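You operate a simulated robot arm through the tools that you are given. There is no shell and no other tool. Be economical: measure what you need, move in short steps, check, and stop when the job is done.

You are at the controls of a simulated robot arm. One attempt, no reset.

TASK
Tone field 3 of the clamped strap to 70% without scorching it.
Fine: iron back on its rest, switched off; hold it by its handle.

It is judged by the outcome, as a careful person would: the job done as asked, and still so three seconds after it is handed in. It fails if anything else is knocked over, pushed out of place, dropped, spilled or broken.

THE ROBOT
A 7-joint arm with a two-finger parallel gripper, fixed in place. Base frame: the origin is at the foot of the arm, x ahead of it, y to its left, z up; the work surface is at about z = 880. Units: mm, rad, N and s.
With the tool pointing down near the work surface it reaches from about 460 to 920 mm from the base axis. Its first joint turns from -2.007 to 2.007 rad. Payload 3.91 kg.
The TCP is the grasp point between the finger pads, 30 mm short of the fingertips. In the tool frame z runs along the fingers and y along their closing line. Largest opening 110 mm; finger width 20, thickness 10; the body of the gripper, 48 by 112 mm, starts 55 mm behind the TCP.
Orientation is that of the tool frame in the base frame, as [roll, pitch, yaw] about the fixed x, y, z axes, in that order (R = Rz(yaw) Ry(pitch) Rx(roll)). With the fingers straight down and closing along the base's y, the tool's x points along the base's -x, its y along +y and its z along -z.

THE INTERFACE
- The arm moves only by the tool drive_tool. Its argument "series" is a list that holds one entry, the list of rows, each a list of 7 numbers: the shift along the tool's x, y, z in units of 50 mm (1.0 is 50 mm), then the turn, a rotation vector about the tool's x, y, z in units of 5 degrees (1.0 is 5 degrees), then the opening, from 0 (shut) to 1 (fully open). In form: [[[x, y, z, rx, ry, rz, gripper], ...]]. A call has 1 to 8 rows; each row shifts and turns the commanded pose from where the row before left it, along the tool's axes as they then stand. A call with a number of a shift or a turn outside -1 to 1 is refused whole. A row lasts 0.2 s, in which the tool goes at most 50 mm and 0.15 rad; a call with a longer step from one row to the next is refused whole, and so is a gripper value outside its range. Where a pose cannot be reached the arm comes as near as it can. A force on the tool above 40 N (or 10 N above the force at the start of the call, whichever is more), or a blocked arm, ends the call early, and 0.2 s more pass. Each finger travels about 153 mm/s and halts on what it meets, pressing with about 26 N; the grip force reading is that of the motor and also rises with nothing between the fingers. The clock runs only during rows and for 0.2 s after the last one: add rows that do not move to give the fingers time. It gives the time, the measured TCP pose, the force on the tool (base axes), the opening and the grip force at its end, in the units of the frame above (readings bear some noise).
- Cameras (640 x 400 px; columns grow to the right, rows downward): "scene" is fixed at [219.5, -649.9, 1643.8]; the picture's right is [0.85, -0.53, 0.00], its down [-0.31, -0.49, -0.81] and it looks along [0.43, 0.69, -0.58] (base axes); focal length 343 px, centre (320, 200). "wrist" rides on the gripper at [72, 17, -103] in the tool frame; the picture's right is [-0.23, 0.97, 0.00], its down [-0.76, -0.18, -0.62] and it looks along [-0.61, -0.14, 0.78] (tool axes); focal length 222 px, centre (320, 200).
- camera(camera): a new picture of that camera. The clock stands still meanwhile.
- lift_body(by): slides the trunk up (or, below 0, down) by that many mm; the arm rides with it, the base frame stays. It gives what a move gives, with no picture.
- locate(camera, pixels): for up to 12 pixels [column, row] of the newest picture of that camera ("zoom" is the newest enlarged one), the place [x, y, z] in the base frame of the surface seen there, good to about 2 mm. The clock stands still meanwhile.
- zoom(camera, box): a new picture of the part [left, top, right, bottom] of that camera's present view, enlarged. The clock stands still meanwhile.
- hand_in(): hands the job in; it is judged then, once.

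Keep the steps short. Do not move on a guess: measure, check each grasp and each placing, and mend mistakes. In all there are 80 turns and 54 pictures (those below and enlarged ones count). Leave the gripper open and the arm clear of the work at the hand-in unless told otherwise, and finish with a single line.

The tools are called after "Emit:" by a JSON object that holds its "name" and its "arguments". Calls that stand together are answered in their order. drive_tool: Moves the arm, as the interface text tells. Its arguments: {"type":"object","properties":{"series":{"type":"array"}},"required":["series"]} The other tools are called the same way: lift_body (by) slides the trunk up or down; camera (camera) takes a picture; locate (camera, pixels) gives the place of the surface under pixels of a picture; zoom (camera, box) takes an enlarged picture of a part of a camera's view; hand_in () hands the job in.

At the start:

```text
clock: 0.0
eef_pos: [449.2, 212.3, 1221.4]
tool_rot: [-3.14, 0.001, 3.141]
force: [-0.3, 0.4, 0.3]
width: 109.9
grip_force: 0.1
trunk travel left (down, up): [-825.0, 165.0]
```

scene: 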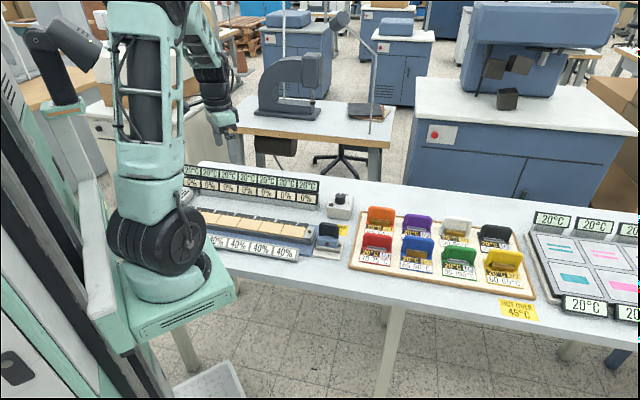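
wrist: 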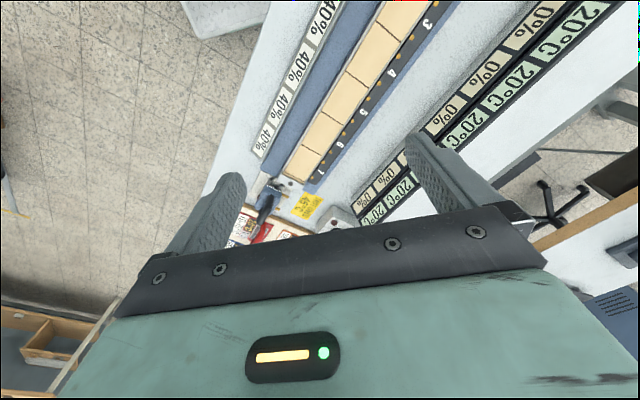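

I see the strap with displays at left, a small iron-like thing near (330,235), a box with a knob near (340,205), and coloured items on a tray. I'll zoom in to read these.

Emit:
{"name": "zoom", "arguments": {"camera": "scene", "box": [180, 155, 360, 268]}}

Emit:
{"name": "zoom", "arguments": {"camera": "scene", "box": [340, 180, 560, 325]}}

Emit:
{"name": "zoom", "arguments": {"camera": "scene", "box": [290, 180, 370, 270]}}

```text
3.54 times, centred on (270, 212) of scene
```

zoom: 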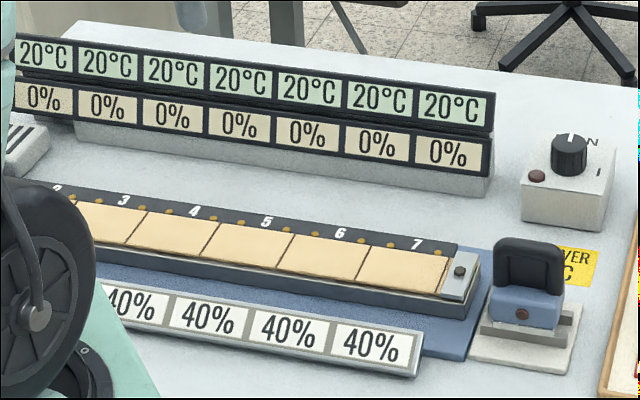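

```text
2.76 times, centred on (450, 252) of scene
```

zoom: 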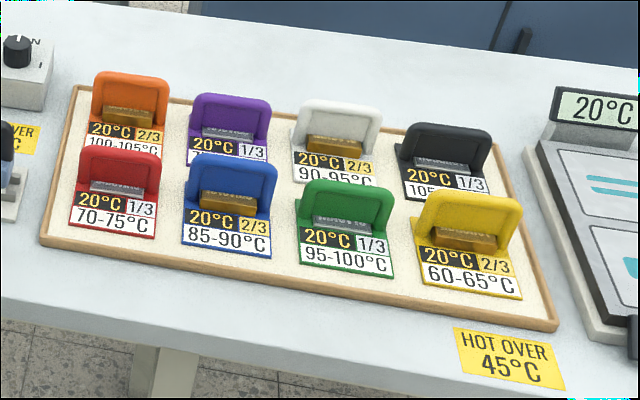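

```text
4.44 times, centred on (330, 225) of scene
```

zoom: 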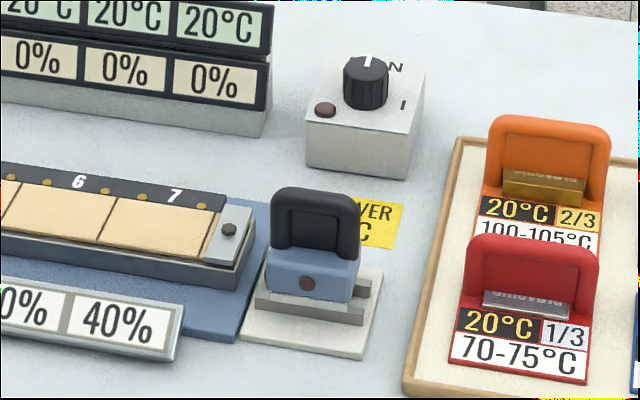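

I'll measure the iron (zoom (315,225)), its rest, the knob box, and the strap.

Emit:
{"name": "locate", "arguments": {"camera": "zoom", "pixels": [[315, 190], [275, 225], [355, 230], [305, 282], [360, 295], [245, 337], [360, 355], [380, 275], [366, 62], [350, 140], [420, 75], [230, 228]]}}

Emit:
{"name": "locate", "arguments": {"camera": "scene", "pixels": [[214, 220], [233, 223], [255, 228], [275, 230], [295, 235], [300, 190], [200, 245], [300, 250]]}}

```text
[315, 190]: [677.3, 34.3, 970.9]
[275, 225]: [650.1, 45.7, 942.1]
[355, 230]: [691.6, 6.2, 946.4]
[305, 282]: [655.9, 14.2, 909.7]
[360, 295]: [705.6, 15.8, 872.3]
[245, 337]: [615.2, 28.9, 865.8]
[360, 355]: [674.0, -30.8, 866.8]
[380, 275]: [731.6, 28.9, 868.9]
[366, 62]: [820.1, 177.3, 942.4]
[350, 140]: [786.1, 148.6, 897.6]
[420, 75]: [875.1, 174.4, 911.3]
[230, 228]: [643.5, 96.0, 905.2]
```

```text
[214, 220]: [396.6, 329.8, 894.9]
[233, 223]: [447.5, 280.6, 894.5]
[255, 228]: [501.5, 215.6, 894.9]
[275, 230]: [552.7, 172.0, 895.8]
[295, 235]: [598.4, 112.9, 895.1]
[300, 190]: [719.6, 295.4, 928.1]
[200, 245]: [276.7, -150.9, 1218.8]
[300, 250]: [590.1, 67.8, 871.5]
```

Zooming the wrist view on the strap and the displays, for labels at (400,70) and the iron at (270,200).

Emit:
{"name": "zoom", "arguments": {"camera": "wrist", "box": [200, 0, 640, 260]}}

Emit:
{"name": "zoom", "arguments": {"camera": "wrist", "box": [230, 150, 400, 250]}}

```text
1.45 times, centred on (420, 130) of wrist
```

zoom: 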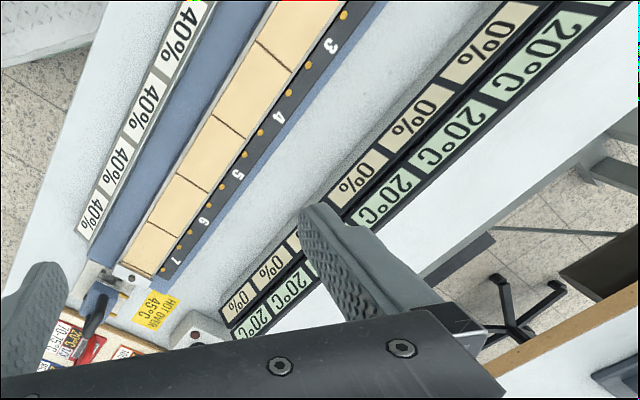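

```text
3.76 times, centred on (315, 200) of wrist
```

zoom: 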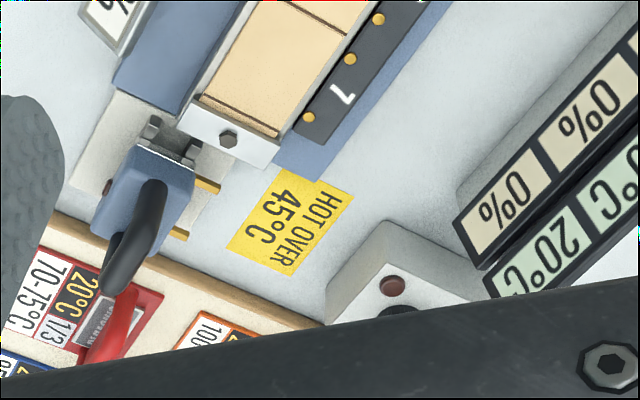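

I'll move to about (650,120,1150) for a better overview — well above all objects.

Emit:
{"name": "drive_tool", "arguments": {"series": [[[-0.67, -0.3, 0.23, 0, 0, 0, 1], [-0.67, -0.3, 0.23, 0, 0, 0, 1], [-0.67, -0.3, 0.23, 0, 0, 0, 1], [-0.67, -0.3, 0.23, 0, 0, 0, 1], [-0.67, -0.3, 0.23, 0, 0, 0, 1], [-0.67, -0.3, 0.23, 0, 0, 0, 1]]]}}

Emit:
{"name": "camera", "arguments": {"camera": "wrist"}}

Emit:
{"name": "zoom", "arguments": {"camera": "scene", "box": [100, 130, 360, 290]}}

```text
clock: 1.4
eef_pos: [651.5, 123.8, 1154.8]
tool_rot: [3.141, -0.001, -3.141]
force: [-0.7, -0.1, 0.3]
width: 110.0
grip_force: 0.0
trunk travel left (down, up): [-825.0, 165.0]
```

```text
46 pictures are left
```

wrist: 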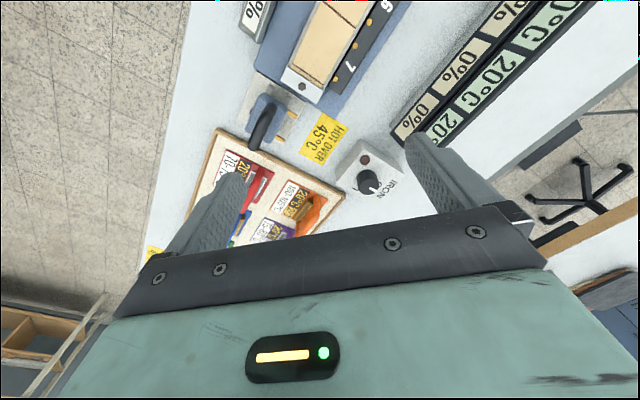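

```text
2.46 times, centred on (230, 210) of scene
```

zoom: 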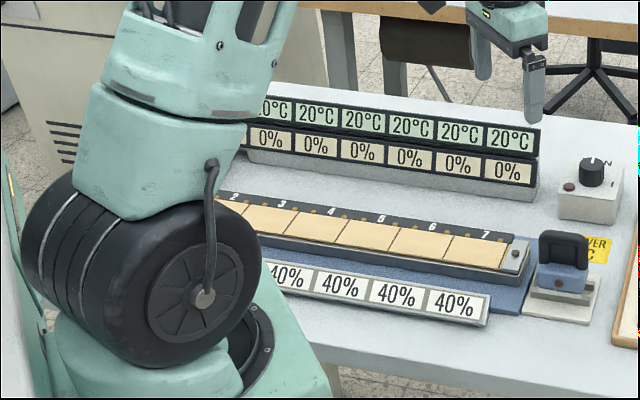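

Knob is labelled "IRON" near (375,185). Zooming in on it and the iron at (265,115).

Emit:
{"name": "zoom", "arguments": {"camera": "wrist", "box": [310, 120, 430, 210]}}

Emit:
{"name": "zoom", "arguments": {"camera": "wrist", "box": [220, 0, 400, 180]}}

Emit:
{"name": "zoom", "arguments": {"camera": "wrist", "box": [225, 75, 325, 155]}}

```text
4.44 times, centred on (370, 165) of wrist
```

zoom: 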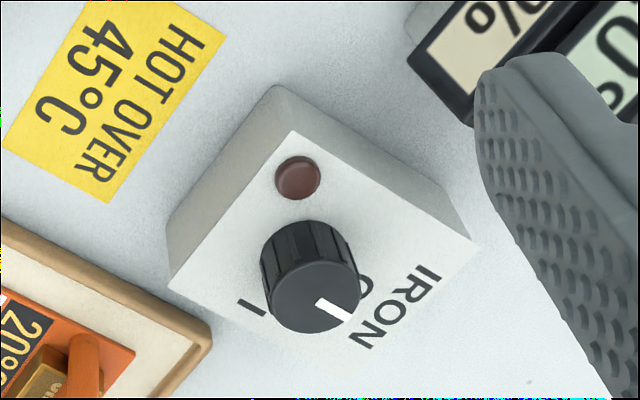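

```text
2.22 times, centred on (310, 90) of wrist
```

zoom: 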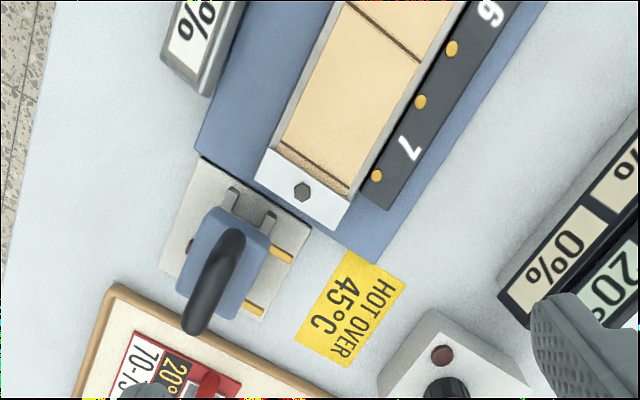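

```text
5.00 times, centred on (275, 115) of wrist
```

zoom: 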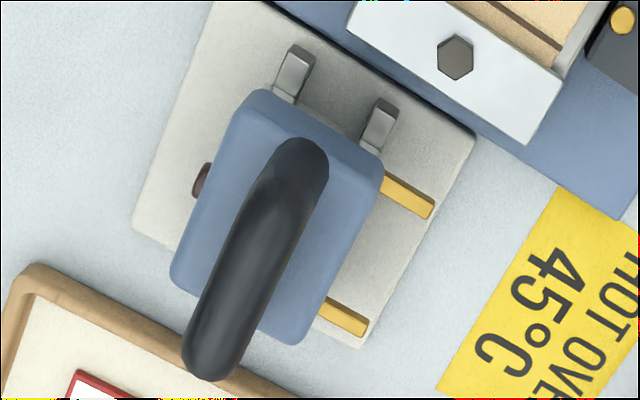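

The knob points to O; "I" is about 90° away. I'll locate the handle, the iron body, the rest (zoom), and the knob and box (wrist).

Emit:
{"name": "locate", "arguments": {"camera": "zoom", "pixels": [[300, 150], [212, 360], [260, 250], [265, 95], [380, 160], [295, 335], [175, 285], [300, 55], [385, 110], [430, 210], [340, 345], [205, 180]]}}

Emit:
{"name": "camera", "arguments": {"camera": "wrist"}}

Emit:
{"name": "locate", "arguments": {"camera": "wrist", "pixels": [[353, 160], [339, 182], [391, 174], [373, 190], [369, 184], [361, 187], [379, 184], [372, 187], [363, 177], [385, 180], [270, 115], [320, 60]]}}

```text
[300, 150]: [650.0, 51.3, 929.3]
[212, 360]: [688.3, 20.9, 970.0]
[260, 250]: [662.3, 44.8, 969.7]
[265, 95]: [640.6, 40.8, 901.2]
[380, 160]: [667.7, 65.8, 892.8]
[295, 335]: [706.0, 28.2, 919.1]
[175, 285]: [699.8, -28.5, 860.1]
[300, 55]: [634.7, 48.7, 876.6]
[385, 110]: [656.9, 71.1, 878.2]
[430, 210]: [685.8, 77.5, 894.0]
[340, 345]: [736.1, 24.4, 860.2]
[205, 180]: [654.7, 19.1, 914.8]
```

```text
41 pictures are left
```

wrist: 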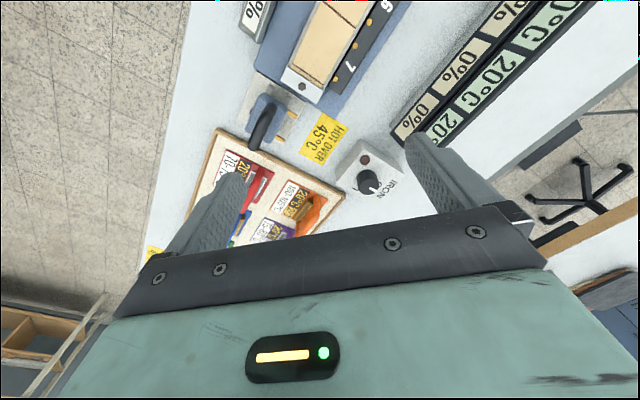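

```text
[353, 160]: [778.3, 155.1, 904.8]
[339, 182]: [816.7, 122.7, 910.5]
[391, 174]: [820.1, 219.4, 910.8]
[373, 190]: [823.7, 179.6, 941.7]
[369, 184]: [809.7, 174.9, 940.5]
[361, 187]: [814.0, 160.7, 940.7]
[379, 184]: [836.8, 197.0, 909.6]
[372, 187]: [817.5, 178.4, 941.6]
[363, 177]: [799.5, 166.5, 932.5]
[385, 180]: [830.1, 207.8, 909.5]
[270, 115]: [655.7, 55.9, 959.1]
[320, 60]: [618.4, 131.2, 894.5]
```

Knob top is about z 941 and centre about (815,173). I'll move above it to about (815,170,1040) for a closer look.

Emit:
{"name": "drive_tool", "arguments": {"series": [[[-0.65, 0.18, 0.46, 0, 0, 0, 1], [-0.65, 0.18, 0.46, 0, 0, 0, 1], [-0.65, 0.18, 0.46, 0, 0, 0, 1], [-0.65, 0.18, 0.46, 0, 0, 0, 1], [-0.65, 0.18, 0.46, 0, 0, 0, 1]]]}}

Emit:
{"name": "camera", "arguments": {"camera": "wrist"}}

```text
clock: 2.6
eef_pos: [814.4, 169.9, 1038.6]
tool_rot: [3.141, 0.003, 3.141]
force: [0.2, -0.4, 0.4]
width: 110.0
grip_force: 0.1
trunk travel left (down, up): [-825.0, 165.0]
```

```text
40 pictures are left
```

wrist: 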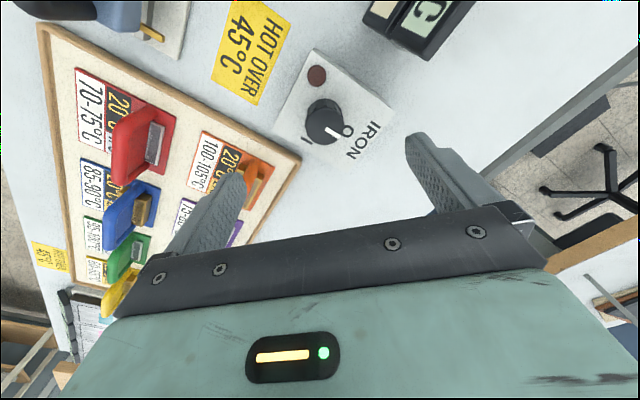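

Locating the knob top edges around (323,122), the pointer, the "I" and "O" marks and the orange stamp near the left finger.

Emit:
{"name": "locate", "arguments": {"camera": "wrist", "pixels": [[324, 125], [307, 122], [343, 122], [324, 142], [335, 127], [324, 108], [307, 142], [347, 130], [316, 75], [265, 170], [245, 195], [300, 160]]}}

Emit:
{"name": "zoom", "arguments": {"camera": "wrist", "box": [260, 40, 400, 170]}}

```text
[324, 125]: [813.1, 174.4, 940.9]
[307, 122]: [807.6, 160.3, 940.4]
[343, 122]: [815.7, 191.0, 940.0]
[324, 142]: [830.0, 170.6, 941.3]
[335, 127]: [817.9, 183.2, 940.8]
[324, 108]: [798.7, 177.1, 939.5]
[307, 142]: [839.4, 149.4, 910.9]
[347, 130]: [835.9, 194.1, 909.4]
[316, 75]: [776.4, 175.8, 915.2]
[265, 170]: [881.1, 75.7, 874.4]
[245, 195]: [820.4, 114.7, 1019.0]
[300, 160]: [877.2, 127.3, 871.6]
```

```text
3.08 times, centred on (330, 105) of wrist
```

zoom: 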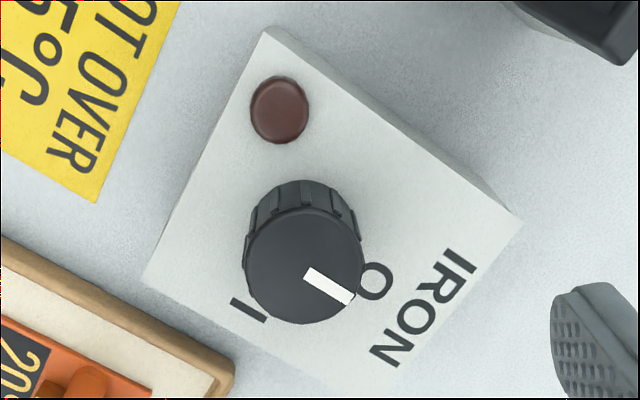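

Knob centre ≈ (814.5,175.3), diameter ≈34, O at +42°, I at −46°: a 90° clockwise turn (positive tool z). Descend to TCP z≈947 with the gripper opened to 66 mm.

Emit:
{"name": "drive_tool", "arguments": {"series": [[[0, 0.1, 0, 0, 0, 0, 0.6], [0, 0, 0.7, 0, 0, 0, 0.6], [0, 0, 0.7, 0, 0, 0, 0.6], [0, 0, 0.43, 0, 0, 0, 0.6], [0, 0, 0, 0, 0, 0, 0.6]]]}}

```text
clock: 3.8
eef_pos: [812.4, 174.5, 945.5]
tool_rot: [3.141, 0.0, -3.142]
force: [-0.6, 0.4, -0.6]
width: 66.2
grip_force: 0.0
trunk travel left (down, up): [-825.0, 165.0]
```

In place. Shut the fingers on the knob.

Emit:
{"name": "drive_tool", "arguments": {"series": [[[-0.04, 0.01, 0, 0, 0, 0, 0.3], [0, 0, 0, 0, 0, 0, 0.1], [0, 0, 0, 0, 0, 0, 0.1]]]}}

Emit:
{"name": "zoom", "arguments": {"camera": "wrist", "box": [220, 100, 420, 240]}}

```text
clock: 4.6
eef_pos: [814.4, 173.3, 945.2]
tool_rot: [-3.139, -0.002, 3.14]
force: [-7.5, -10.6, 1.9]
width: 35.2
grip_force: 44.7
trunk travel left (down, up): [-825.0, 165.0]
```

```text
2.86 times, centred on (320, 170) of wrist
```

zoom: 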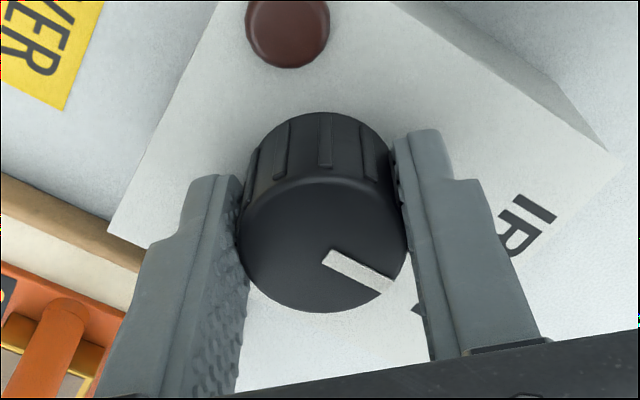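

Gripped (width 35.2). Turn clockwise 40° first, easing 1 mm toward the reaction force.

Emit:
{"name": "drive_tool", "arguments": {"series": [[[0.02, -0.02, 0, 0, 0, 1, 0.1], [0, 0, 0, 0, 0, 1, 0.1], [0, 0, 0, 0, 0, 1, 0.1], [0, 0, 0, 0, 0, 1, 0.1], [0, 0, 0, 0, 0, 1, 0.1], [0, 0, 0, 0, 0, 1, 0.1], [0, 0, 0, 0, 0, 1, 0.1], [0, 0, 0, 0, 0, 1, 0.1]]]}}

```text
clock: 6.4
eef_pos: [815.3, 173.8, 945.6]
tool_rot: [3.139, -0.001, 2.441]
force: [10.7, 11.8, -11.4]
width: 34.8
grip_force: 44.9
trunk travel left (down, up): [-825.0, 165.0]
```

Turned 40°. Continue 40°, then the last 10°.

Emit:
{"name": "drive_tool", "arguments": {"series": [[[0, 0, 0, 0, 0, 1, 0.1], [0, 0, 0, 0, 0, 1, 0.1], [0, 0, 0, 0, 0, 1, 0.1], [0, 0, 0, 0, 0, 1, 0.1], [0, 0, 0, 0, 0, 1, 0.1], [0, 0, 0, 0, 0, 1, 0.1], [0, 0, 0, 0, 0, 1, 0.1], [0, 0, 0, 0, 0, 1, 0.1]]]}}

Emit:
{"name": "camera", "arguments": {"camera": "wrist"}}

```text
clock: 8.1
eef_pos: [815.4, 176.1, 946.0]
tool_rot: [3.129, -0.005, 1.821]
force: [13.1, 10.2, -12.4]
width: 35.2
grip_force: 44.9
trunk travel left (down, up): [-825.0, 165.0]
stopped in row 8: the force on the tool passed its limit (the readings are from after the stop); the commanded pose is now the measured one
```

```text
37 pictures are left
```

wrist: 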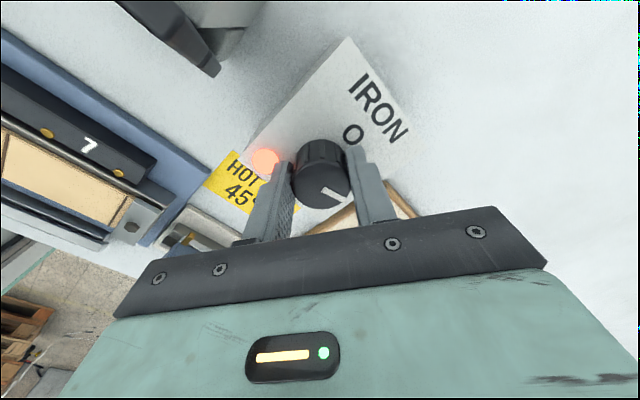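

Lamp on the box is lit: the iron is on. Release and rise.

Emit:
{"name": "drive_tool", "arguments": {"series": [[[0, 0, 0, 0, 0, 0, 0.6], [0, 0, 0, 0, 0, 0, 0.6], [0, 0, -0.9, 0, 0, 0, 0.6], [0, 0, -0.9, 0, 0, 0, 0.6]]]}}

Emit:
{"name": "zoom", "arguments": {"camera": "scene", "box": [180, 155, 370, 275]}}

```text
clock: 9.1
eef_pos: [812.2, 176.6, 1034.4]
tool_rot: [3.133, -0.002, 1.817]
force: [0.9, -0.1, -0.3]
width: 66.1
grip_force: 0.1
trunk travel left (down, up): [-825.0, 165.0]
```

```text
3.33 times, centred on (275, 215) of scene
```

zoom: 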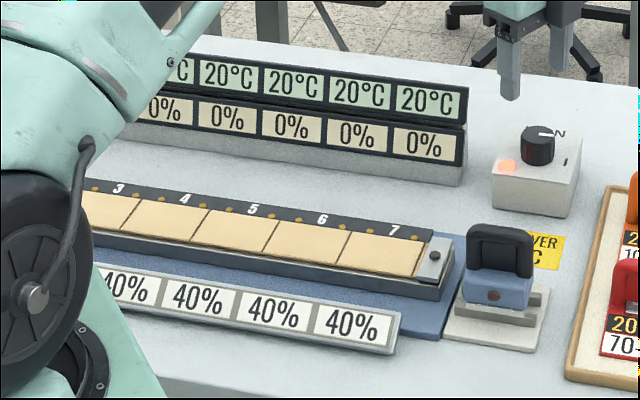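

Iron on. Now rotate to align the fingers across the handle (yaw → 2.32), then move above the handle.

Emit:
{"name": "drive_tool", "arguments": {"series": [[[0, 0, -0.1, 0, 0, -0.96, 0.6], [0, 0, -0.1, 0, 0, -0.96, 0.6], [0, 0, -0.1, 0, 0, -0.96, 0.6], [0, 0, -0.1, 0, 0, -0.96, 0.6], [0, 0, -0.1, 0, 0, -0.96, 0.6], [0, 0, -0.1, 0, 0, -0.96, 0.6]]]}}

Emit:
{"name": "drive_tool", "arguments": {"series": [[[-0.04, -0.8, 0, 0, 0, 0, 0.6], [-0.04, -0.8, 0, 0, 0, 0, 0.6], [-0.04, -0.8, 0, 0, 0, 0, 0.6], [-0.04, -0.8, 0, 0, 0, 0, 0.6], [-0.04, -0.8, 0, 0, 0, 0, 0.6]]]}}

Emit:
{"name": "camera", "arguments": {"camera": "wrist"}}

```text
clock: 10.5
eef_pos: [814.0, 175.7, 1067.2]
tool_rot: [3.134, 0.005, 2.323]
force: [0.3, 0.6, 0.0]
width: 66.1
grip_force: 0.0
trunk travel left (down, up): [-825.0, 165.0]
```

```text
clock: 11.7
eef_pos: [676.1, 31.1, 1063.8]
tool_rot: [3.132, 0.002, 2.323]
force: [0.6, 0.3, 0.2]
width: 66.1
grip_force: 0.0
trunk travel left (down, up): [-825.0, 165.0]
```

```text
35 pictures are left
```

wrist: 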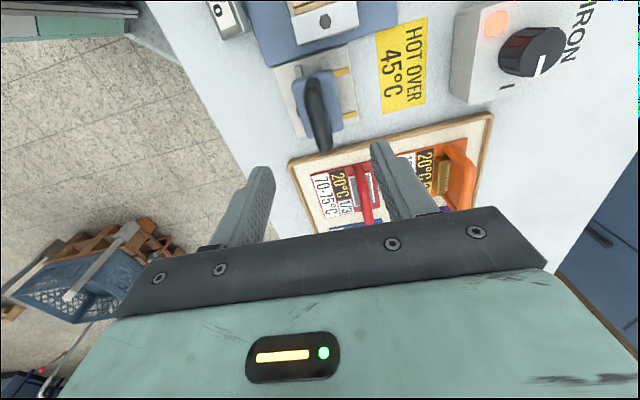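

Handle is visible at (318,115). I'll zoom on it and measure its edges.

Emit:
{"name": "zoom", "arguments": {"camera": "wrist", "box": [250, 30, 390, 170]}}

Emit:
{"name": "locate", "arguments": {"camera": "wrist", "pixels": [[309, 85], [318, 115], [326, 140], [375, 36], [383, 112], [425, 17], [318, 130], [310, 100], [275, 68], [302, 137], [350, 45]]}}

```text
2.86 times, centred on (320, 100) of wrist
```

zoom: 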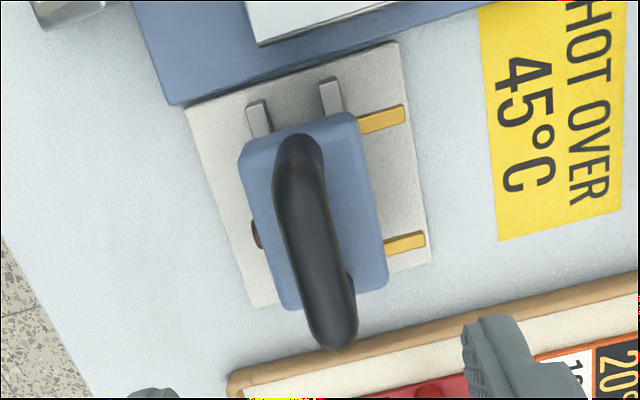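

```text
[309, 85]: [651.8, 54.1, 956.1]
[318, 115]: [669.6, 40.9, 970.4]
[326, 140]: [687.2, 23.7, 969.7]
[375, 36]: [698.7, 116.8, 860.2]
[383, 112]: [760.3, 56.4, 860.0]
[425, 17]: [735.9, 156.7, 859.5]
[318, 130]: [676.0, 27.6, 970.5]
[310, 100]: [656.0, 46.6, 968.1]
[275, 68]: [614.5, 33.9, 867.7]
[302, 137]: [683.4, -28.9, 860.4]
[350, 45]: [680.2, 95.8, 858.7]
```

Handle axis at −44.3°, centre ≈ (678,33), top z 970, body top ≈ 919. I'll align yaw by 2.5°, shift 2.5 mm, and descend to TCP z≈956.

Emit:
{"name": "drive_tool", "arguments": {"series": [[[0, 0.05, 0, 0, 0, -0.49, 0.6], [0, 0, 0.72, 0, 0, 0, 0.6], [0, 0, 0.72, 0, 0, 0, 0.6], [0, 0, 0.7, 0, 0, 0, 0.6], [0, 0, 0, 0, 0, 0, 0.6]]]}}

Emit:
{"name": "camera", "arguments": {"camera": "wrist"}}

```text
clock: 12.9
eef_pos: [678.5, 31.7, 957.6]
tool_rot: [3.133, 0.004, 2.365]
force: [-0.1, -0.1, -0.1]
width: 66.1
grip_force: 0.0
trunk travel left (down, up): [-825.0, 165.0]
```

```text
33 pictures are left
```

wrist: 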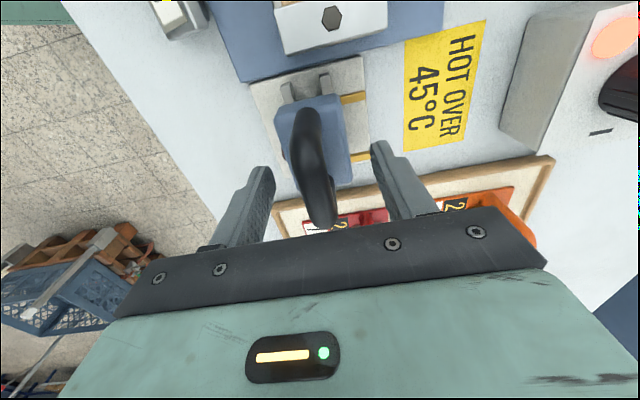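

Handle is centred between the fingers (318,185). Close on it.

Emit:
{"name": "drive_tool", "arguments": {"series": [[[0, 0, 0, 0, 0, 0, 0.3], [0, 0, 0, 0, 0, 0, 0.05], [0, 0, 0, 0, 0, 0, 0.05], [0, 0, 0, 0, 0, 0, 0.05]]]}}

Emit:
{"name": "zoom", "arguments": {"camera": "scene", "box": [180, 155, 370, 275]}}

```text
clock: 13.9
eef_pos: [679.3, 30.4, 958.2]
tool_rot: [3.133, 0.004, 2.365]
force: [-1.0, -1.9, -0.6]
width: 16.6
grip_force: 26.6
trunk travel left (down, up): [-825.0, 165.0]
```

```text
3.33 times, centred on (275, 215) of scene
```

zoom: 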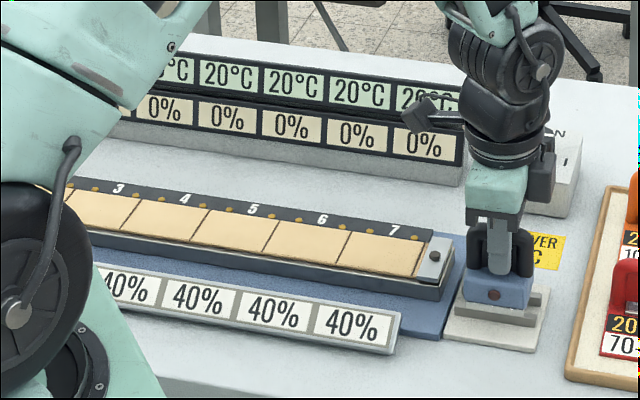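

Grip is good (16.6 mm, 26.6 N). Before moving, I'll measure the field boundaries in this zoom.

Emit:
{"name": "locate", "arguments": {"camera": "zoom", "pixels": [[350, 234], [337, 260], [279, 222], [266, 248], [210, 211], [193, 238], [142, 200], [124, 226], [73, 190], [240, 227], [105, 210], [118, 188]]}}

```text
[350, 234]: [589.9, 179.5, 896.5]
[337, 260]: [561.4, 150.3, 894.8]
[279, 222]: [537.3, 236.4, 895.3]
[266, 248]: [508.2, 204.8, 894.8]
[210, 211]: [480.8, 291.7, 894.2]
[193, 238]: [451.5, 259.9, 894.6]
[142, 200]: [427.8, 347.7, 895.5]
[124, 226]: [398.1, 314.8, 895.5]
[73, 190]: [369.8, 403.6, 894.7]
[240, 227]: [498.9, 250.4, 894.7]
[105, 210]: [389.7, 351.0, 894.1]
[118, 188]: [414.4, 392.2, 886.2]
```

All axes are at 45°. Field 3's centre is ≈ u 18, v 524 → TCP target ≈ (387,356). Lift the iron straight up 80 mm.

Emit:
{"name": "drive_tool", "arguments": {"series": [[[0, 0, -0.1, 0, 0, 0, 0.05], [0, 0, -0.3, 0, 0, 0, 0.05], [0, 0, -0.6, 0, 0, 0, 0.05], [0, 0, -0.6, 0, 0, 0, 0.05]]]}}

Emit:
{"name": "camera", "arguments": {"camera": "scene"}}

```text
clock: 14.9
eef_pos: [674.8, 31.7, 1038.8]
tool_rot: [3.133, 0.003, 2.365]
force: [0.7, 0.5, -5.8]
width: 16.3
grip_force: 26.2
trunk travel left (down, up): [-825.0, 165.0]
```

```text
31 pictures are left
```

scene: 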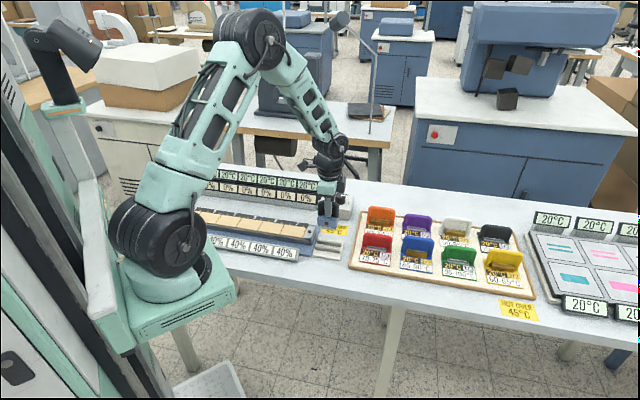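

The iron is off its rest. Zoom to measure the sole relative to the TCP and check for slipping.

Emit:
{"name": "zoom", "arguments": {"camera": "scene", "box": [295, 175, 365, 265]}}

```text
4.44 times, centred on (330, 220) of scene
```

zoom: 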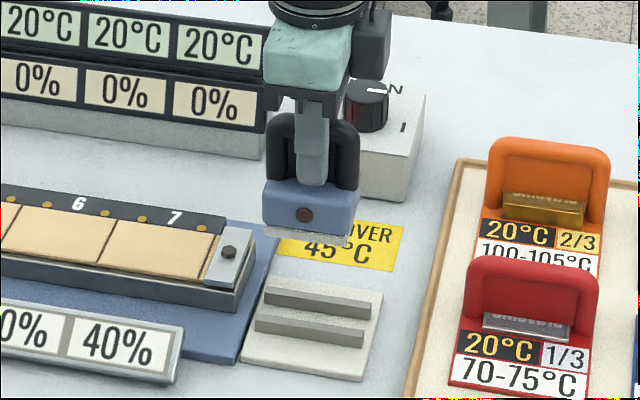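

Emit:
{"name": "locate", "arguments": {"camera": "zoom", "pixels": [[266, 233], [305, 240], [346, 243], [305, 190], [268, 205], [352, 210], [320, 300], [310, 335], [262, 292], [370, 305], [255, 330], [370, 350]]}}

```text
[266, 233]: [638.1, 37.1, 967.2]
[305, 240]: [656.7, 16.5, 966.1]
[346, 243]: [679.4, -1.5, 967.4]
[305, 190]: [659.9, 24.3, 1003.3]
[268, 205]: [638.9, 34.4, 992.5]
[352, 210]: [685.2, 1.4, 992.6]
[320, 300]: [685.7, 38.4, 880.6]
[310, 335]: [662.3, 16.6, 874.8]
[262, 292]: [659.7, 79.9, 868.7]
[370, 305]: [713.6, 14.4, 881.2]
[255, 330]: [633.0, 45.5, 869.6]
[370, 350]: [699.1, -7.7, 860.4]
```

Sole is ≈74 mm below TCP; contact expected at TCP z≈969. Carry the iron along the strap toward field 3, kept high (sole ≈ z 980).

Emit:
{"name": "drive_tool", "arguments": {"series": [[[0.5, 0.07, -0.3, 0, 0, 0, 0.05], [0.95, 0.07, 0, 0, 0, 0, 0.05], [0.95, 0.07, 0, 0, 0, 0, 0.05], [0.95, 0.07, 0, 0, 0, 0, 0.05], [0.95, 0.07, 0, 0, 0, 0, 0.05], [0.95, 0.07, 0, 0, 0, 0, 0.05], [0.95, 0.07, 0, 0, 0, 0, 0.05], [0.95, 0.07, 0, 0, 0, 0, 0.05]]]}}

Emit:
{"name": "drive_tool", "arguments": {"series": [[[0.8, 0.02, 0, 0, 0, 0, 0.05], [0.75, 0, 0, 0, 0, 0, 0.05], [0, 0, 0, 0, 0, 0, 0.05]]]}}

Emit:
{"name": "camera", "arguments": {"camera": "wrist"}}

Emit:
{"name": "camera", "arguments": {"camera": "scene"}}

```text
clock: 16.7
eef_pos: [442.6, 300.4, 1054.6]
tool_rot: [3.132, 0.003, 2.363]
force: [1.0, 0.0, -3.9]
width: 16.8
grip_force: 26.0
trunk travel left (down, up): [-825.0, 165.0]
```

```text
clock: 17.5
eef_pos: [419.8, 348.5, 1055.2]
tool_rot: [3.127, 0.001, 2.294]
force: [0.3, 0.0, -5.2]
width: 16.5
grip_force: 26.1
trunk travel left (down, up): [-825.0, 165.0]
```

```text
29 pictures are left
```

wrist: 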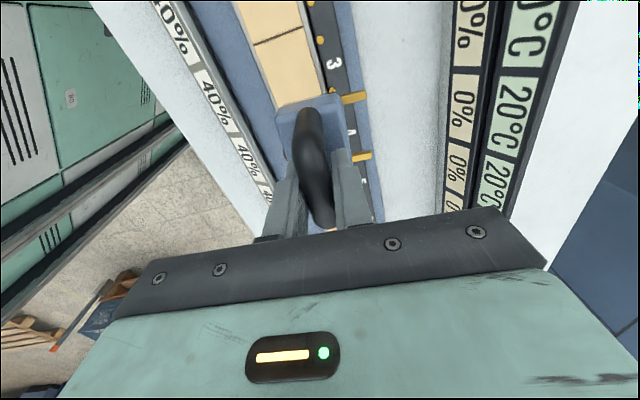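

```text
28 pictures are left
```

scene: 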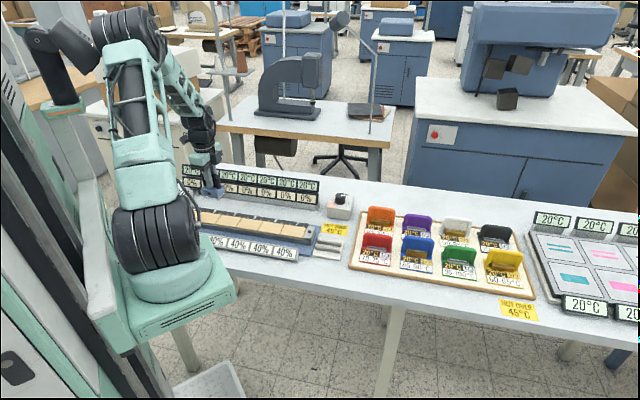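

The arm stopped short (419.8, 348.5, yaw 2.294): too folded at this height. I'll raise the trunk 100 mm and lower the tool equally, which should let it come nearer. Trunk first.

Emit:
{"name": "lift_body", "arguments": {"by": 100}}

```text
clock: 18.8
eef_pos: [416.6, 348.5, 1155.5]
tool_rot: [3.126, 0.001, 2.301]
force: [-0.3, 0.3, -4.2]
width: 16.7
grip_force: 25.9
trunk travel left (down, up): [-925.0, 65.0]
```

Now lower the tool 110 mm.

Emit:
{"name": "drive_tool", "arguments": {"series": [[[0, 0, 0.75, 0, 0, 0, 0.05], [0, 0, 0.75, 0, 0, 0, 0.05], [0, 0, 0.7, 0, 0, 0, 0.05], [0, 0, 0, 0, 0, 0, 0.05]]]}}

```text
clock: 19.8
eef_pos: [382.0, 361.0, 1040.9]
tool_rot: [3.135, 0.006, 2.371]
force: [-0.1, 0.4, -5.0]
width: 16.8
grip_force: 26.3
trunk travel left (down, up): [-925.0, 65.0]
```

Now at (382,361,1041). Fine-adjust u by +4 mm, v −1 mm, and yaw; then descend to sole ≈ 20 mm above the strap and look.

Emit:
{"name": "drive_tool", "arguments": {"series": [[[-0.08, -0.02, 0.5, 0, 0, 0.17, 0.05], [0, 0, 0.4, 0, 0, 0, 0.05], [0, 0, 0, 0, 0, 0, 0.05]]]}}

Emit:
{"name": "camera", "arguments": {"camera": "wrist"}}

Emit:
{"name": "zoom", "arguments": {"camera": "scene", "box": [150, 150, 330, 270]}}

```text
clock: 20.6
eef_pos: [389.9, 356.5, 997.2]
tool_rot: [3.133, 0.004, 2.349]
force: [-0.1, -0.1, -4.7]
width: 16.6
grip_force: 26.2
trunk travel left (down, up): [-925.0, 65.0]
```

```text
27 pictures are left
```

wrist: 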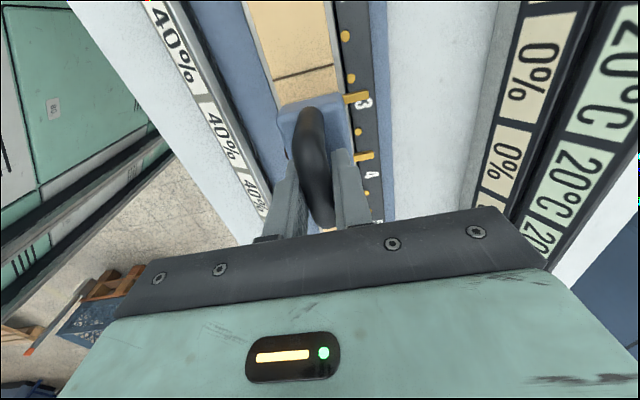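

```text
3.33 times, centred on (240, 210) of scene
```

zoom: 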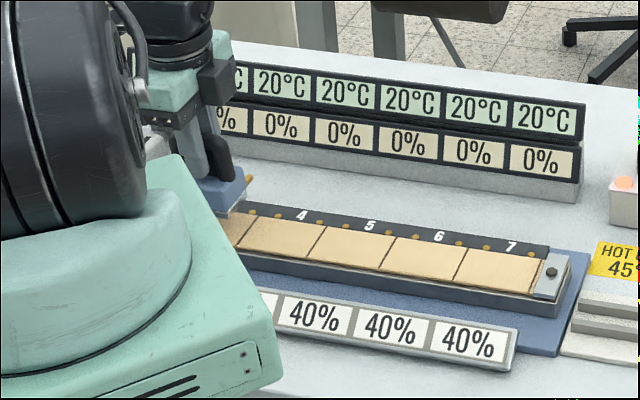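

The iron has two brass pointers (at (357,98), (363,157)), presumably matching the dots beside each number. I'll locate those and the field marks.

Emit:
{"name": "zoom", "arguments": {"camera": "wrist", "box": [250, 0, 430, 240]}}

Emit:
{"name": "locate", "arguments": {"camera": "wrist", "pixels": [[366, 95], [372, 154], [346, 36], [351, 78], [358, 132], [365, 104], [372, 175], [306, 72], [350, 99], [357, 158]]}}

```text
1.67 times, centred on (340, 120) of wrist
```

zoom: 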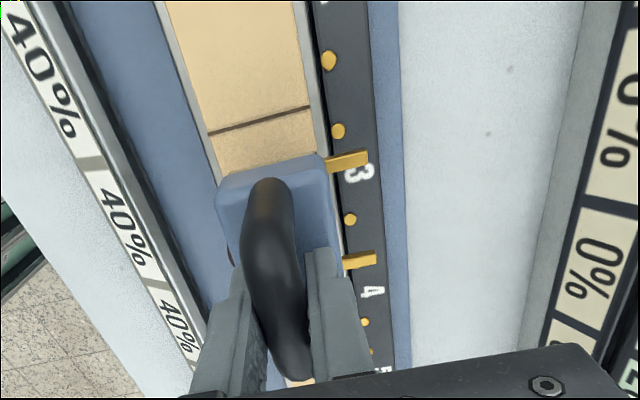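

```text
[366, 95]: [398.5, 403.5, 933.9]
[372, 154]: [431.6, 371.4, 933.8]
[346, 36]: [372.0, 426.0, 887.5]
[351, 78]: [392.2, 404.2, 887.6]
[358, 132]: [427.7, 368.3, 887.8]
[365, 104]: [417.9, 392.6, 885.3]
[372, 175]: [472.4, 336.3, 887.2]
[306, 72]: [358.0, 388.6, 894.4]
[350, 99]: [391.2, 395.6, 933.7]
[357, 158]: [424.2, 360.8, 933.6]
```

Emit:
{"name": "locate", "arguments": {"camera": "zoom", "pixels": [[213, 132], [307, 108], [205, 128], [318, 105], [219, 190], [325, 163], [340, 131], [349, 220], [365, 160], [375, 259]]}}

```text
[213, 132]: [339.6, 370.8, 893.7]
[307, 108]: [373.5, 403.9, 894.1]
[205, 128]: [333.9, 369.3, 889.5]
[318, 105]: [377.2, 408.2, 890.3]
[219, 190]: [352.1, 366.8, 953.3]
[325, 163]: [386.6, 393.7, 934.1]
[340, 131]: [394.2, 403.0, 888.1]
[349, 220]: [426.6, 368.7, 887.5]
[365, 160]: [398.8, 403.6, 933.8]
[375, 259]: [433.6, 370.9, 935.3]
```

Pointers are 3 mm too far along +u relative to the dots of field 3, and v is about 2 mm off. Correct and lower to TCP z≈977.

Emit:
{"name": "drive_tool", "arguments": {"series": [[[0.06, -0.045, 0.2, 0, 0, 0, 0.05], [0, 0, 0.2, 0, 0, 0, 0.05], [0, 0, 0, 0, 0, 0, 0.05]]]}}

Emit:
{"name": "zoom", "arguments": {"camera": "wrist", "box": [250, 0, 640, 240]}}

```text
clock: 21.4
eef_pos: [386.3, 357.7, 977.4]
tool_rot: [3.131, 0.002, 2.349]
force: [0.4, -0.1, -4.6]
width: 16.7
grip_force: 25.9
trunk travel left (down, up): [-925.0, 65.0]
```

```text
1.64 times, centred on (445, 120) of wrist
```

zoom: 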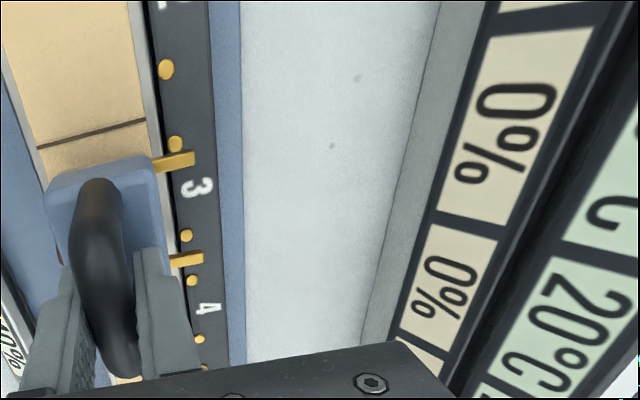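

Pointers line up with the dots of "3". Field 3's readouts in the scene are at about (253,175) and (252,187). Creep down 6 mm.

Emit:
{"name": "drive_tool", "arguments": {"series": [[[0, 0, 0.04, 0, 0, 0, 0.05], [0, 0, 0.04, 0, 0, 0, 0.05], [0, 0, 0.03, 0, 0, 0, 0.05]]]}}

Emit:
{"name": "zoom", "arguments": {"camera": "scene", "box": [150, 150, 330, 270]}}

```text
clock: 22.2
eef_pos: [385.6, 356.4, 970.8]
tool_rot: [3.13, 0.004, 2.349]
force: [0.6, -0.9, 1.7]
width: 16.8
grip_force: 25.8
trunk travel left (down, up): [-925.0, 65.0]
```

```text
3.33 times, centred on (240, 210) of scene
```

zoom: 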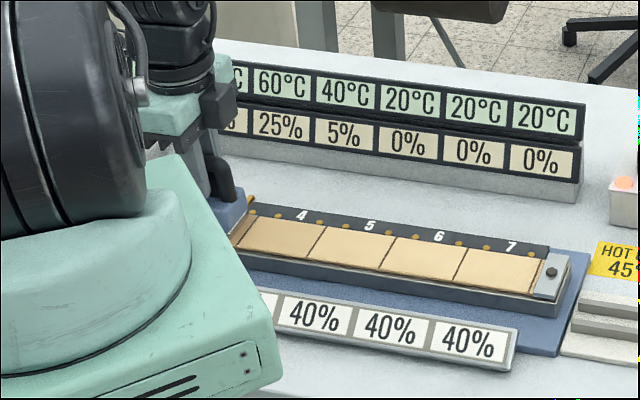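

Contact (the force rose by 6 N): field 3 already reads 60 °C / 25 %, and field 4 reads 40 °C / 5 %. It's fast, so I'll lift 12 mm and see how it coasts.

Emit:
{"name": "drive_tool", "arguments": {"series": [[[0, 0, -0.25, 0, 0, 0, 0.05]]]}}

Emit:
{"name": "zoom", "arguments": {"camera": "scene", "box": [150, 150, 330, 270]}}

```text
clock: 22.6
eef_pos: [384.9, 355.3, 984.3]
tool_rot: [3.134, 0.004, 2.349]
force: [0.6, 0.2, -5.1]
width: 16.8
grip_force: 26.3
trunk travel left (down, up): [-925.0, 65.0]
```

```text
3.33 times, centred on (240, 210) of scene
```

zoom: 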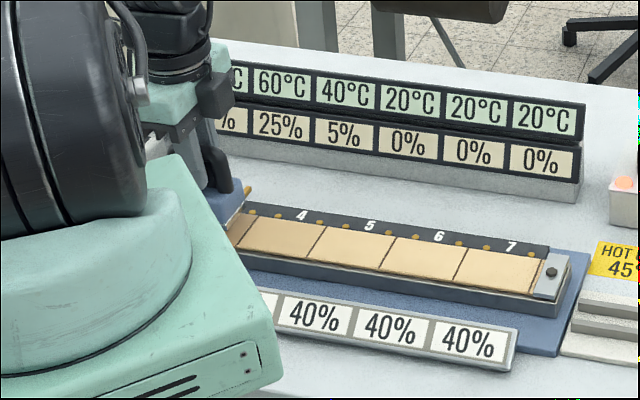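

No coasting: it still reads 60 °C / 25 %. I'll rise a little, wait a second, and look at the displays and the 40 % strip from the wrist.

Emit:
{"name": "drive_tool", "arguments": {"series": [[[0, 0, -0.3, 0, 0, 0, 0.05], [0, 0, 0, 0, 0, 0, 0.05], [0, 0, 0, 0, 0, 0, 0.05], [0, 0, 0, 0, 0, 0, 0.05]]]}}

Emit:
{"name": "camera", "arguments": {"camera": "wrist"}}

Emit:
{"name": "zoom", "arguments": {"camera": "scene", "box": [150, 150, 330, 270]}}

```text
clock: 23.6
eef_pos: [384.4, 355.9, 998.0]
tool_rot: [3.134, 0.003, 2.348]
force: [-0.4, -1.4, -4.8]
width: 16.6
grip_force: 26.3
trunk travel left (down, up): [-925.0, 65.0]
```

```text
21 pictures are left
```

wrist: 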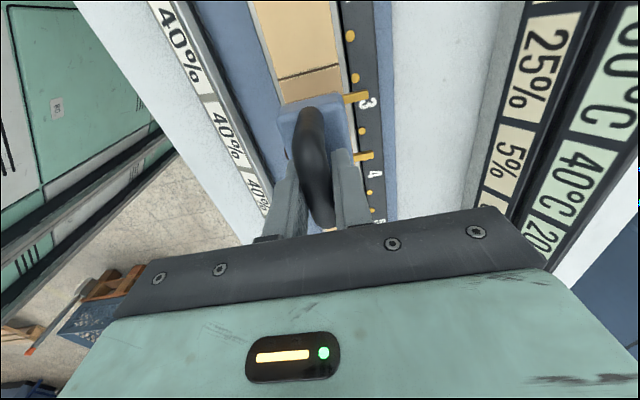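

```text
3.33 times, centred on (240, 210) of scene
```

zoom: 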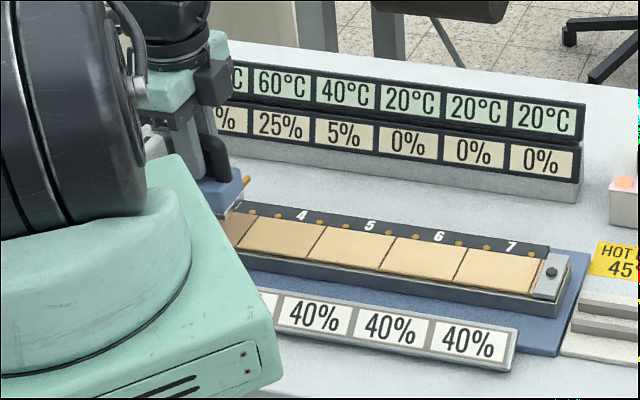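

Readings look static for now: one touch gave +40 °C/+25 % to field 3, and +20 °C/+5 % to the neighbour. I'll wait a few seconds, hovering, to see whether the fields cool.

Emit:
{"name": "drive_tool", "arguments": {"series": [[[0, 0, -0.3, 0, 0, 0, 0.05], [0, 0, 0, 0, 0, 0, 0.05], [0, 0, 0, 0, 0, 0, 0.05], [0, 0, 0, 0, 0, 0, 0.05], [0, 0, 0, 0, 0, 0, 0.05], [0, 0, 0, 0, 0, 0, 0.05], [0, 0, 0, 0, 0, 0, 0.05], [0, 0, 0, 0, 0, 0, 0.05]]]}}

Emit:
{"name": "drive_tool", "arguments": {"series": [[[0, 0, 0, 0, 0, 0, 0.05], [0, 0, 0, 0, 0, 0, 0.05], [0, 0, 0, 0, 0, 0, 0.05], [0, 0, 0, 0, 0, 0, 0.05], [0, 0, 0, 0, 0, 0, 0.05], [0, 0, 0, 0, 0, 0, 0.05], [0, 0, 0, 0, 0, 0, 0.05], [0, 0, 0, 0, 0, 0, 0.05]]]}}

Emit:
{"name": "zoom", "arguments": {"camera": "scene", "box": [150, 150, 330, 270]}}

```text
clock: 25.4
eef_pos: [385.8, 354.8, 1013.5]
tool_rot: [3.131, 0.003, 2.348]
force: [0.7, -0.1, -3.7]
width: 16.6
grip_force: 26.0
trunk travel left (down, up): [-925.0, 65.0]
```

```text
clock: 27.2
eef_pos: [384.6, 355.9, 1012.9]
tool_rot: [3.131, 0.004, 2.349]
force: [0.2, -0.7, -4.5]
width: 16.7
grip_force: 26.1
trunk travel left (down, up): [-925.0, 65.0]
```

```text
3.33 times, centred on (240, 210) of scene
```

zoom: 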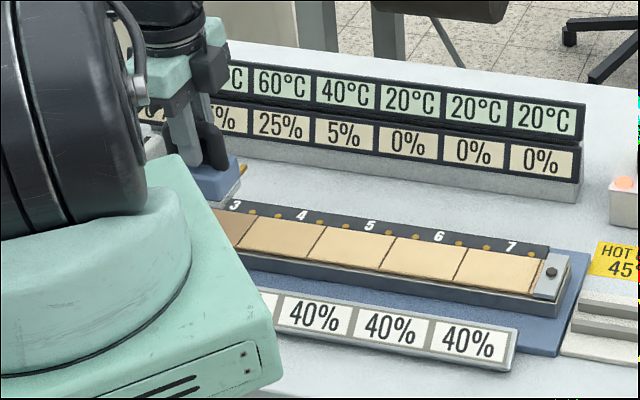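

No cooling seen. I'll locate which fields the visible 40 % plates belong to, and meanwhile wait longer.

Emit:
{"name": "locate", "arguments": {"camera": "wrist", "pixels": [[178, 45], [228, 135], [258, 190], [540, 60], [512, 160]]}}

Emit:
{"name": "drive_tool", "arguments": {"series": [[[0, 0, 0, 0, 0, 0, 0.05], [0, 0, 0, 0, 0, 0, 0.05], [0, 0, 0, 0, 0, 0, 0.05], [0, 0, 0, 0, 0, 0, 0.05], [0, 0, 0, 0, 0, 0, 0.05], [0, 0, 0, 0, 0, 0, 0.05], [0, 0, 0, 0, 0, 0, 0.05], [0, 0, 0, 0, 0, 0, 0.05]]]}}

Emit:
{"name": "drive_tool", "arguments": {"series": [[[0, 0, 0, 0, 0, 0, 0.05], [0, 0, 0, 0, 0, 0, 0.05], [0, 0, 0, 0, 0, 0, 0.05], [0, 0, 0, 0, 0, 0, 0.05], [0, 0, 0, 0, 0, 0, 0.05], [0, 0, 0, 0, 0, 0, 0.05], [0, 0, 0, 0, 0, 0, 0.05], [0, 0, 0, 0, 0, 0, 0.05]]]}}

Emit:
{"name": "drive_tool", "arguments": {"series": [[[0, 0, 0, 0, 0, 0, 0.05], [0, 0, 0, 0, 0, 0, 0.05], [0, 0, 0, 0, 0, 0, 0.05], [0, 0, 0, 0, 0, 0, 0.05], [0, 0, 0, 0, 0, 0, 0.05], [0, 0, 0, 0, 0, 0, 0.05], [0, 0, 0, 0, 0, 0, 0.05], [0, 0, 0, 0, 0, 0, 0.05]]]}}

Emit:
{"name": "drive_tool", "arguments": {"series": [[[0, 0, 0, 0, 0, 0, 0.05], [0, 0, 0, 0, 0, 0, 0.05], [0, 0, 0, 0, 0, 0, 0.05], [0, 0, 0, 0, 0, 0, 0.05], [0, 0, 0, 0, 0, 0, 0.05], [0, 0, 0, 0, 0, 0, 0.05], [0, 0, 0, 0, 0, 0, 0.05], [0, 0, 0, 0, 0, 0, 0.05]]]}}

Emit:
{"name": "zoom", "arguments": {"camera": "scene", "box": [150, 150, 330, 270]}}

```text
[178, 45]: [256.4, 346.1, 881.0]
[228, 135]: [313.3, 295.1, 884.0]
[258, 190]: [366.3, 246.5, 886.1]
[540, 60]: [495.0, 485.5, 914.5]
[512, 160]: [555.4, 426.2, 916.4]
```

```text
clock: 29.0
eef_pos: [385.6, 355.9, 1014.0]
tool_rot: [3.133, 0.003, 2.349]
force: [0.2, 1.1, -5.3]
width: 16.3
grip_force: 26.5
trunk travel left (down, up): [-925.0, 65.0]
```

```text
clock: 30.8
eef_pos: [385.8, 354.4, 1013.0]
tool_rot: [3.134, 0.004, 2.349]
force: [0.1, -0.5, -4.1]
width: 16.5
grip_force: 25.9
trunk travel left (down, up): [-925.0, 65.0]
```

```text
clock: 32.6
eef_pos: [384.9, 356.3, 1013.9]
tool_rot: [3.132, 0.004, 2.349]
force: [0.0, 0.1, -6.1]
width: 16.6
grip_force: 26.4
trunk travel left (down, up): [-925.0, 65.0]
```

```text
clock: 34.4
eef_pos: [384.2, 355.3, 1014.2]
tool_rot: [3.132, 0.004, 2.348]
force: [0.4, -0.6, -5.8]
width: 16.3
grip_force: 25.5
trunk travel left (down, up): [-925.0, 65.0]
```

```text
3.33 times, centred on (240, 210) of scene
```

zoom: 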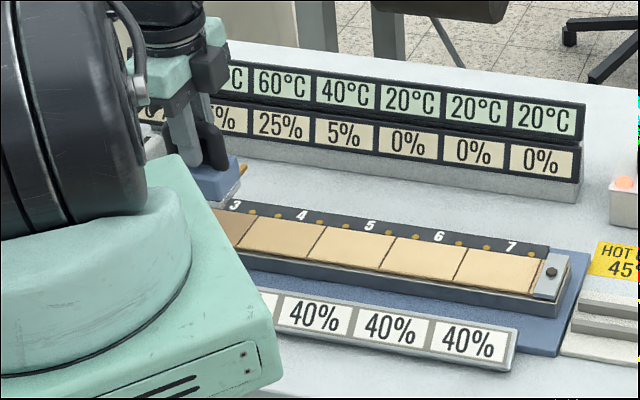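

No cooling at all over 12 s, so heating happens per touch. Plates at fields 2, 3 and 4 still all read 40 %, so they're fixed. I'll do a second, equally brief touch on field 3, lifting in the same call.

Emit:
{"name": "drive_tool", "arguments": {"series": [[[0, 0, 0.36, 0, 0, 0, 0.05], [0, 0, 0.36, 0, 0, 0, 0.05], [0, 0, 0.07, 0, 0, 0, 0.05], [0, 0, 0.05, 0, 0, 0, 0.05], [0, 0, -0.3, 0, 0, 0, 0.05]]]}}

Emit:
{"name": "zoom", "arguments": {"camera": "scene", "box": [150, 150, 330, 270]}}

```text
clock: 35.6
eef_pos: [386.9, 357.4, 987.5]
tool_rot: [3.135, 0.003, 2.348]
force: [0.3, 0.3, -6.4]
width: 16.8
grip_force: 25.6
trunk travel left (down, up): [-925.0, 65.0]
```

```text
3.33 times, centred on (240, 210) of scene
```

zoom: 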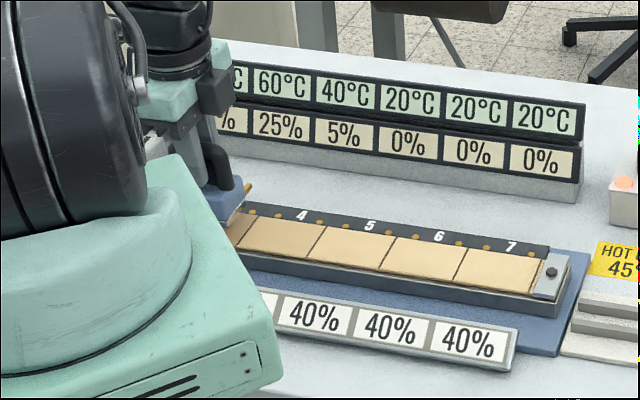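

No change: that touch did not register, or did not quite make contact. Go down again as the first time, stop at contact, and read.

Emit:
{"name": "drive_tool", "arguments": {"series": [[[0, 0, 0.2, 0, 0, 0, 0.05], [0, 0, 0.08, 0, 0, 0, 0.05], [0, 0, 0.03, 0, 0, 0, 0.05]]]}}

Emit:
{"name": "zoom", "arguments": {"camera": "scene", "box": [150, 150, 330, 270]}}

```text
clock: 36.4
eef_pos: [386.0, 356.6, 970.6]
tool_rot: [3.133, 0.002, 2.351]
force: [0.5, -0.6, 1.7]
width: 16.6
grip_force: 25.6
trunk travel left (down, up): [-925.0, 65.0]
```

```text
3.33 times, centred on (240, 210) of scene
```

zoom: 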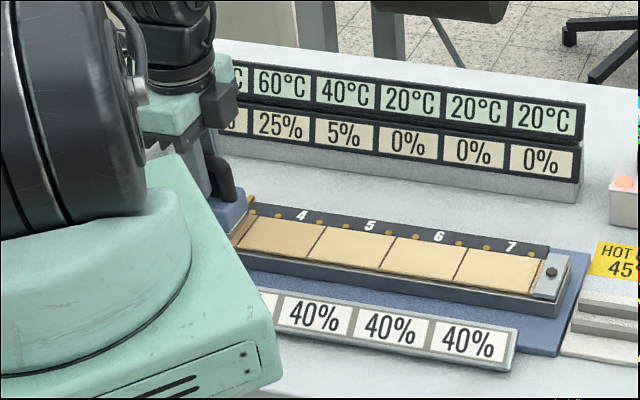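

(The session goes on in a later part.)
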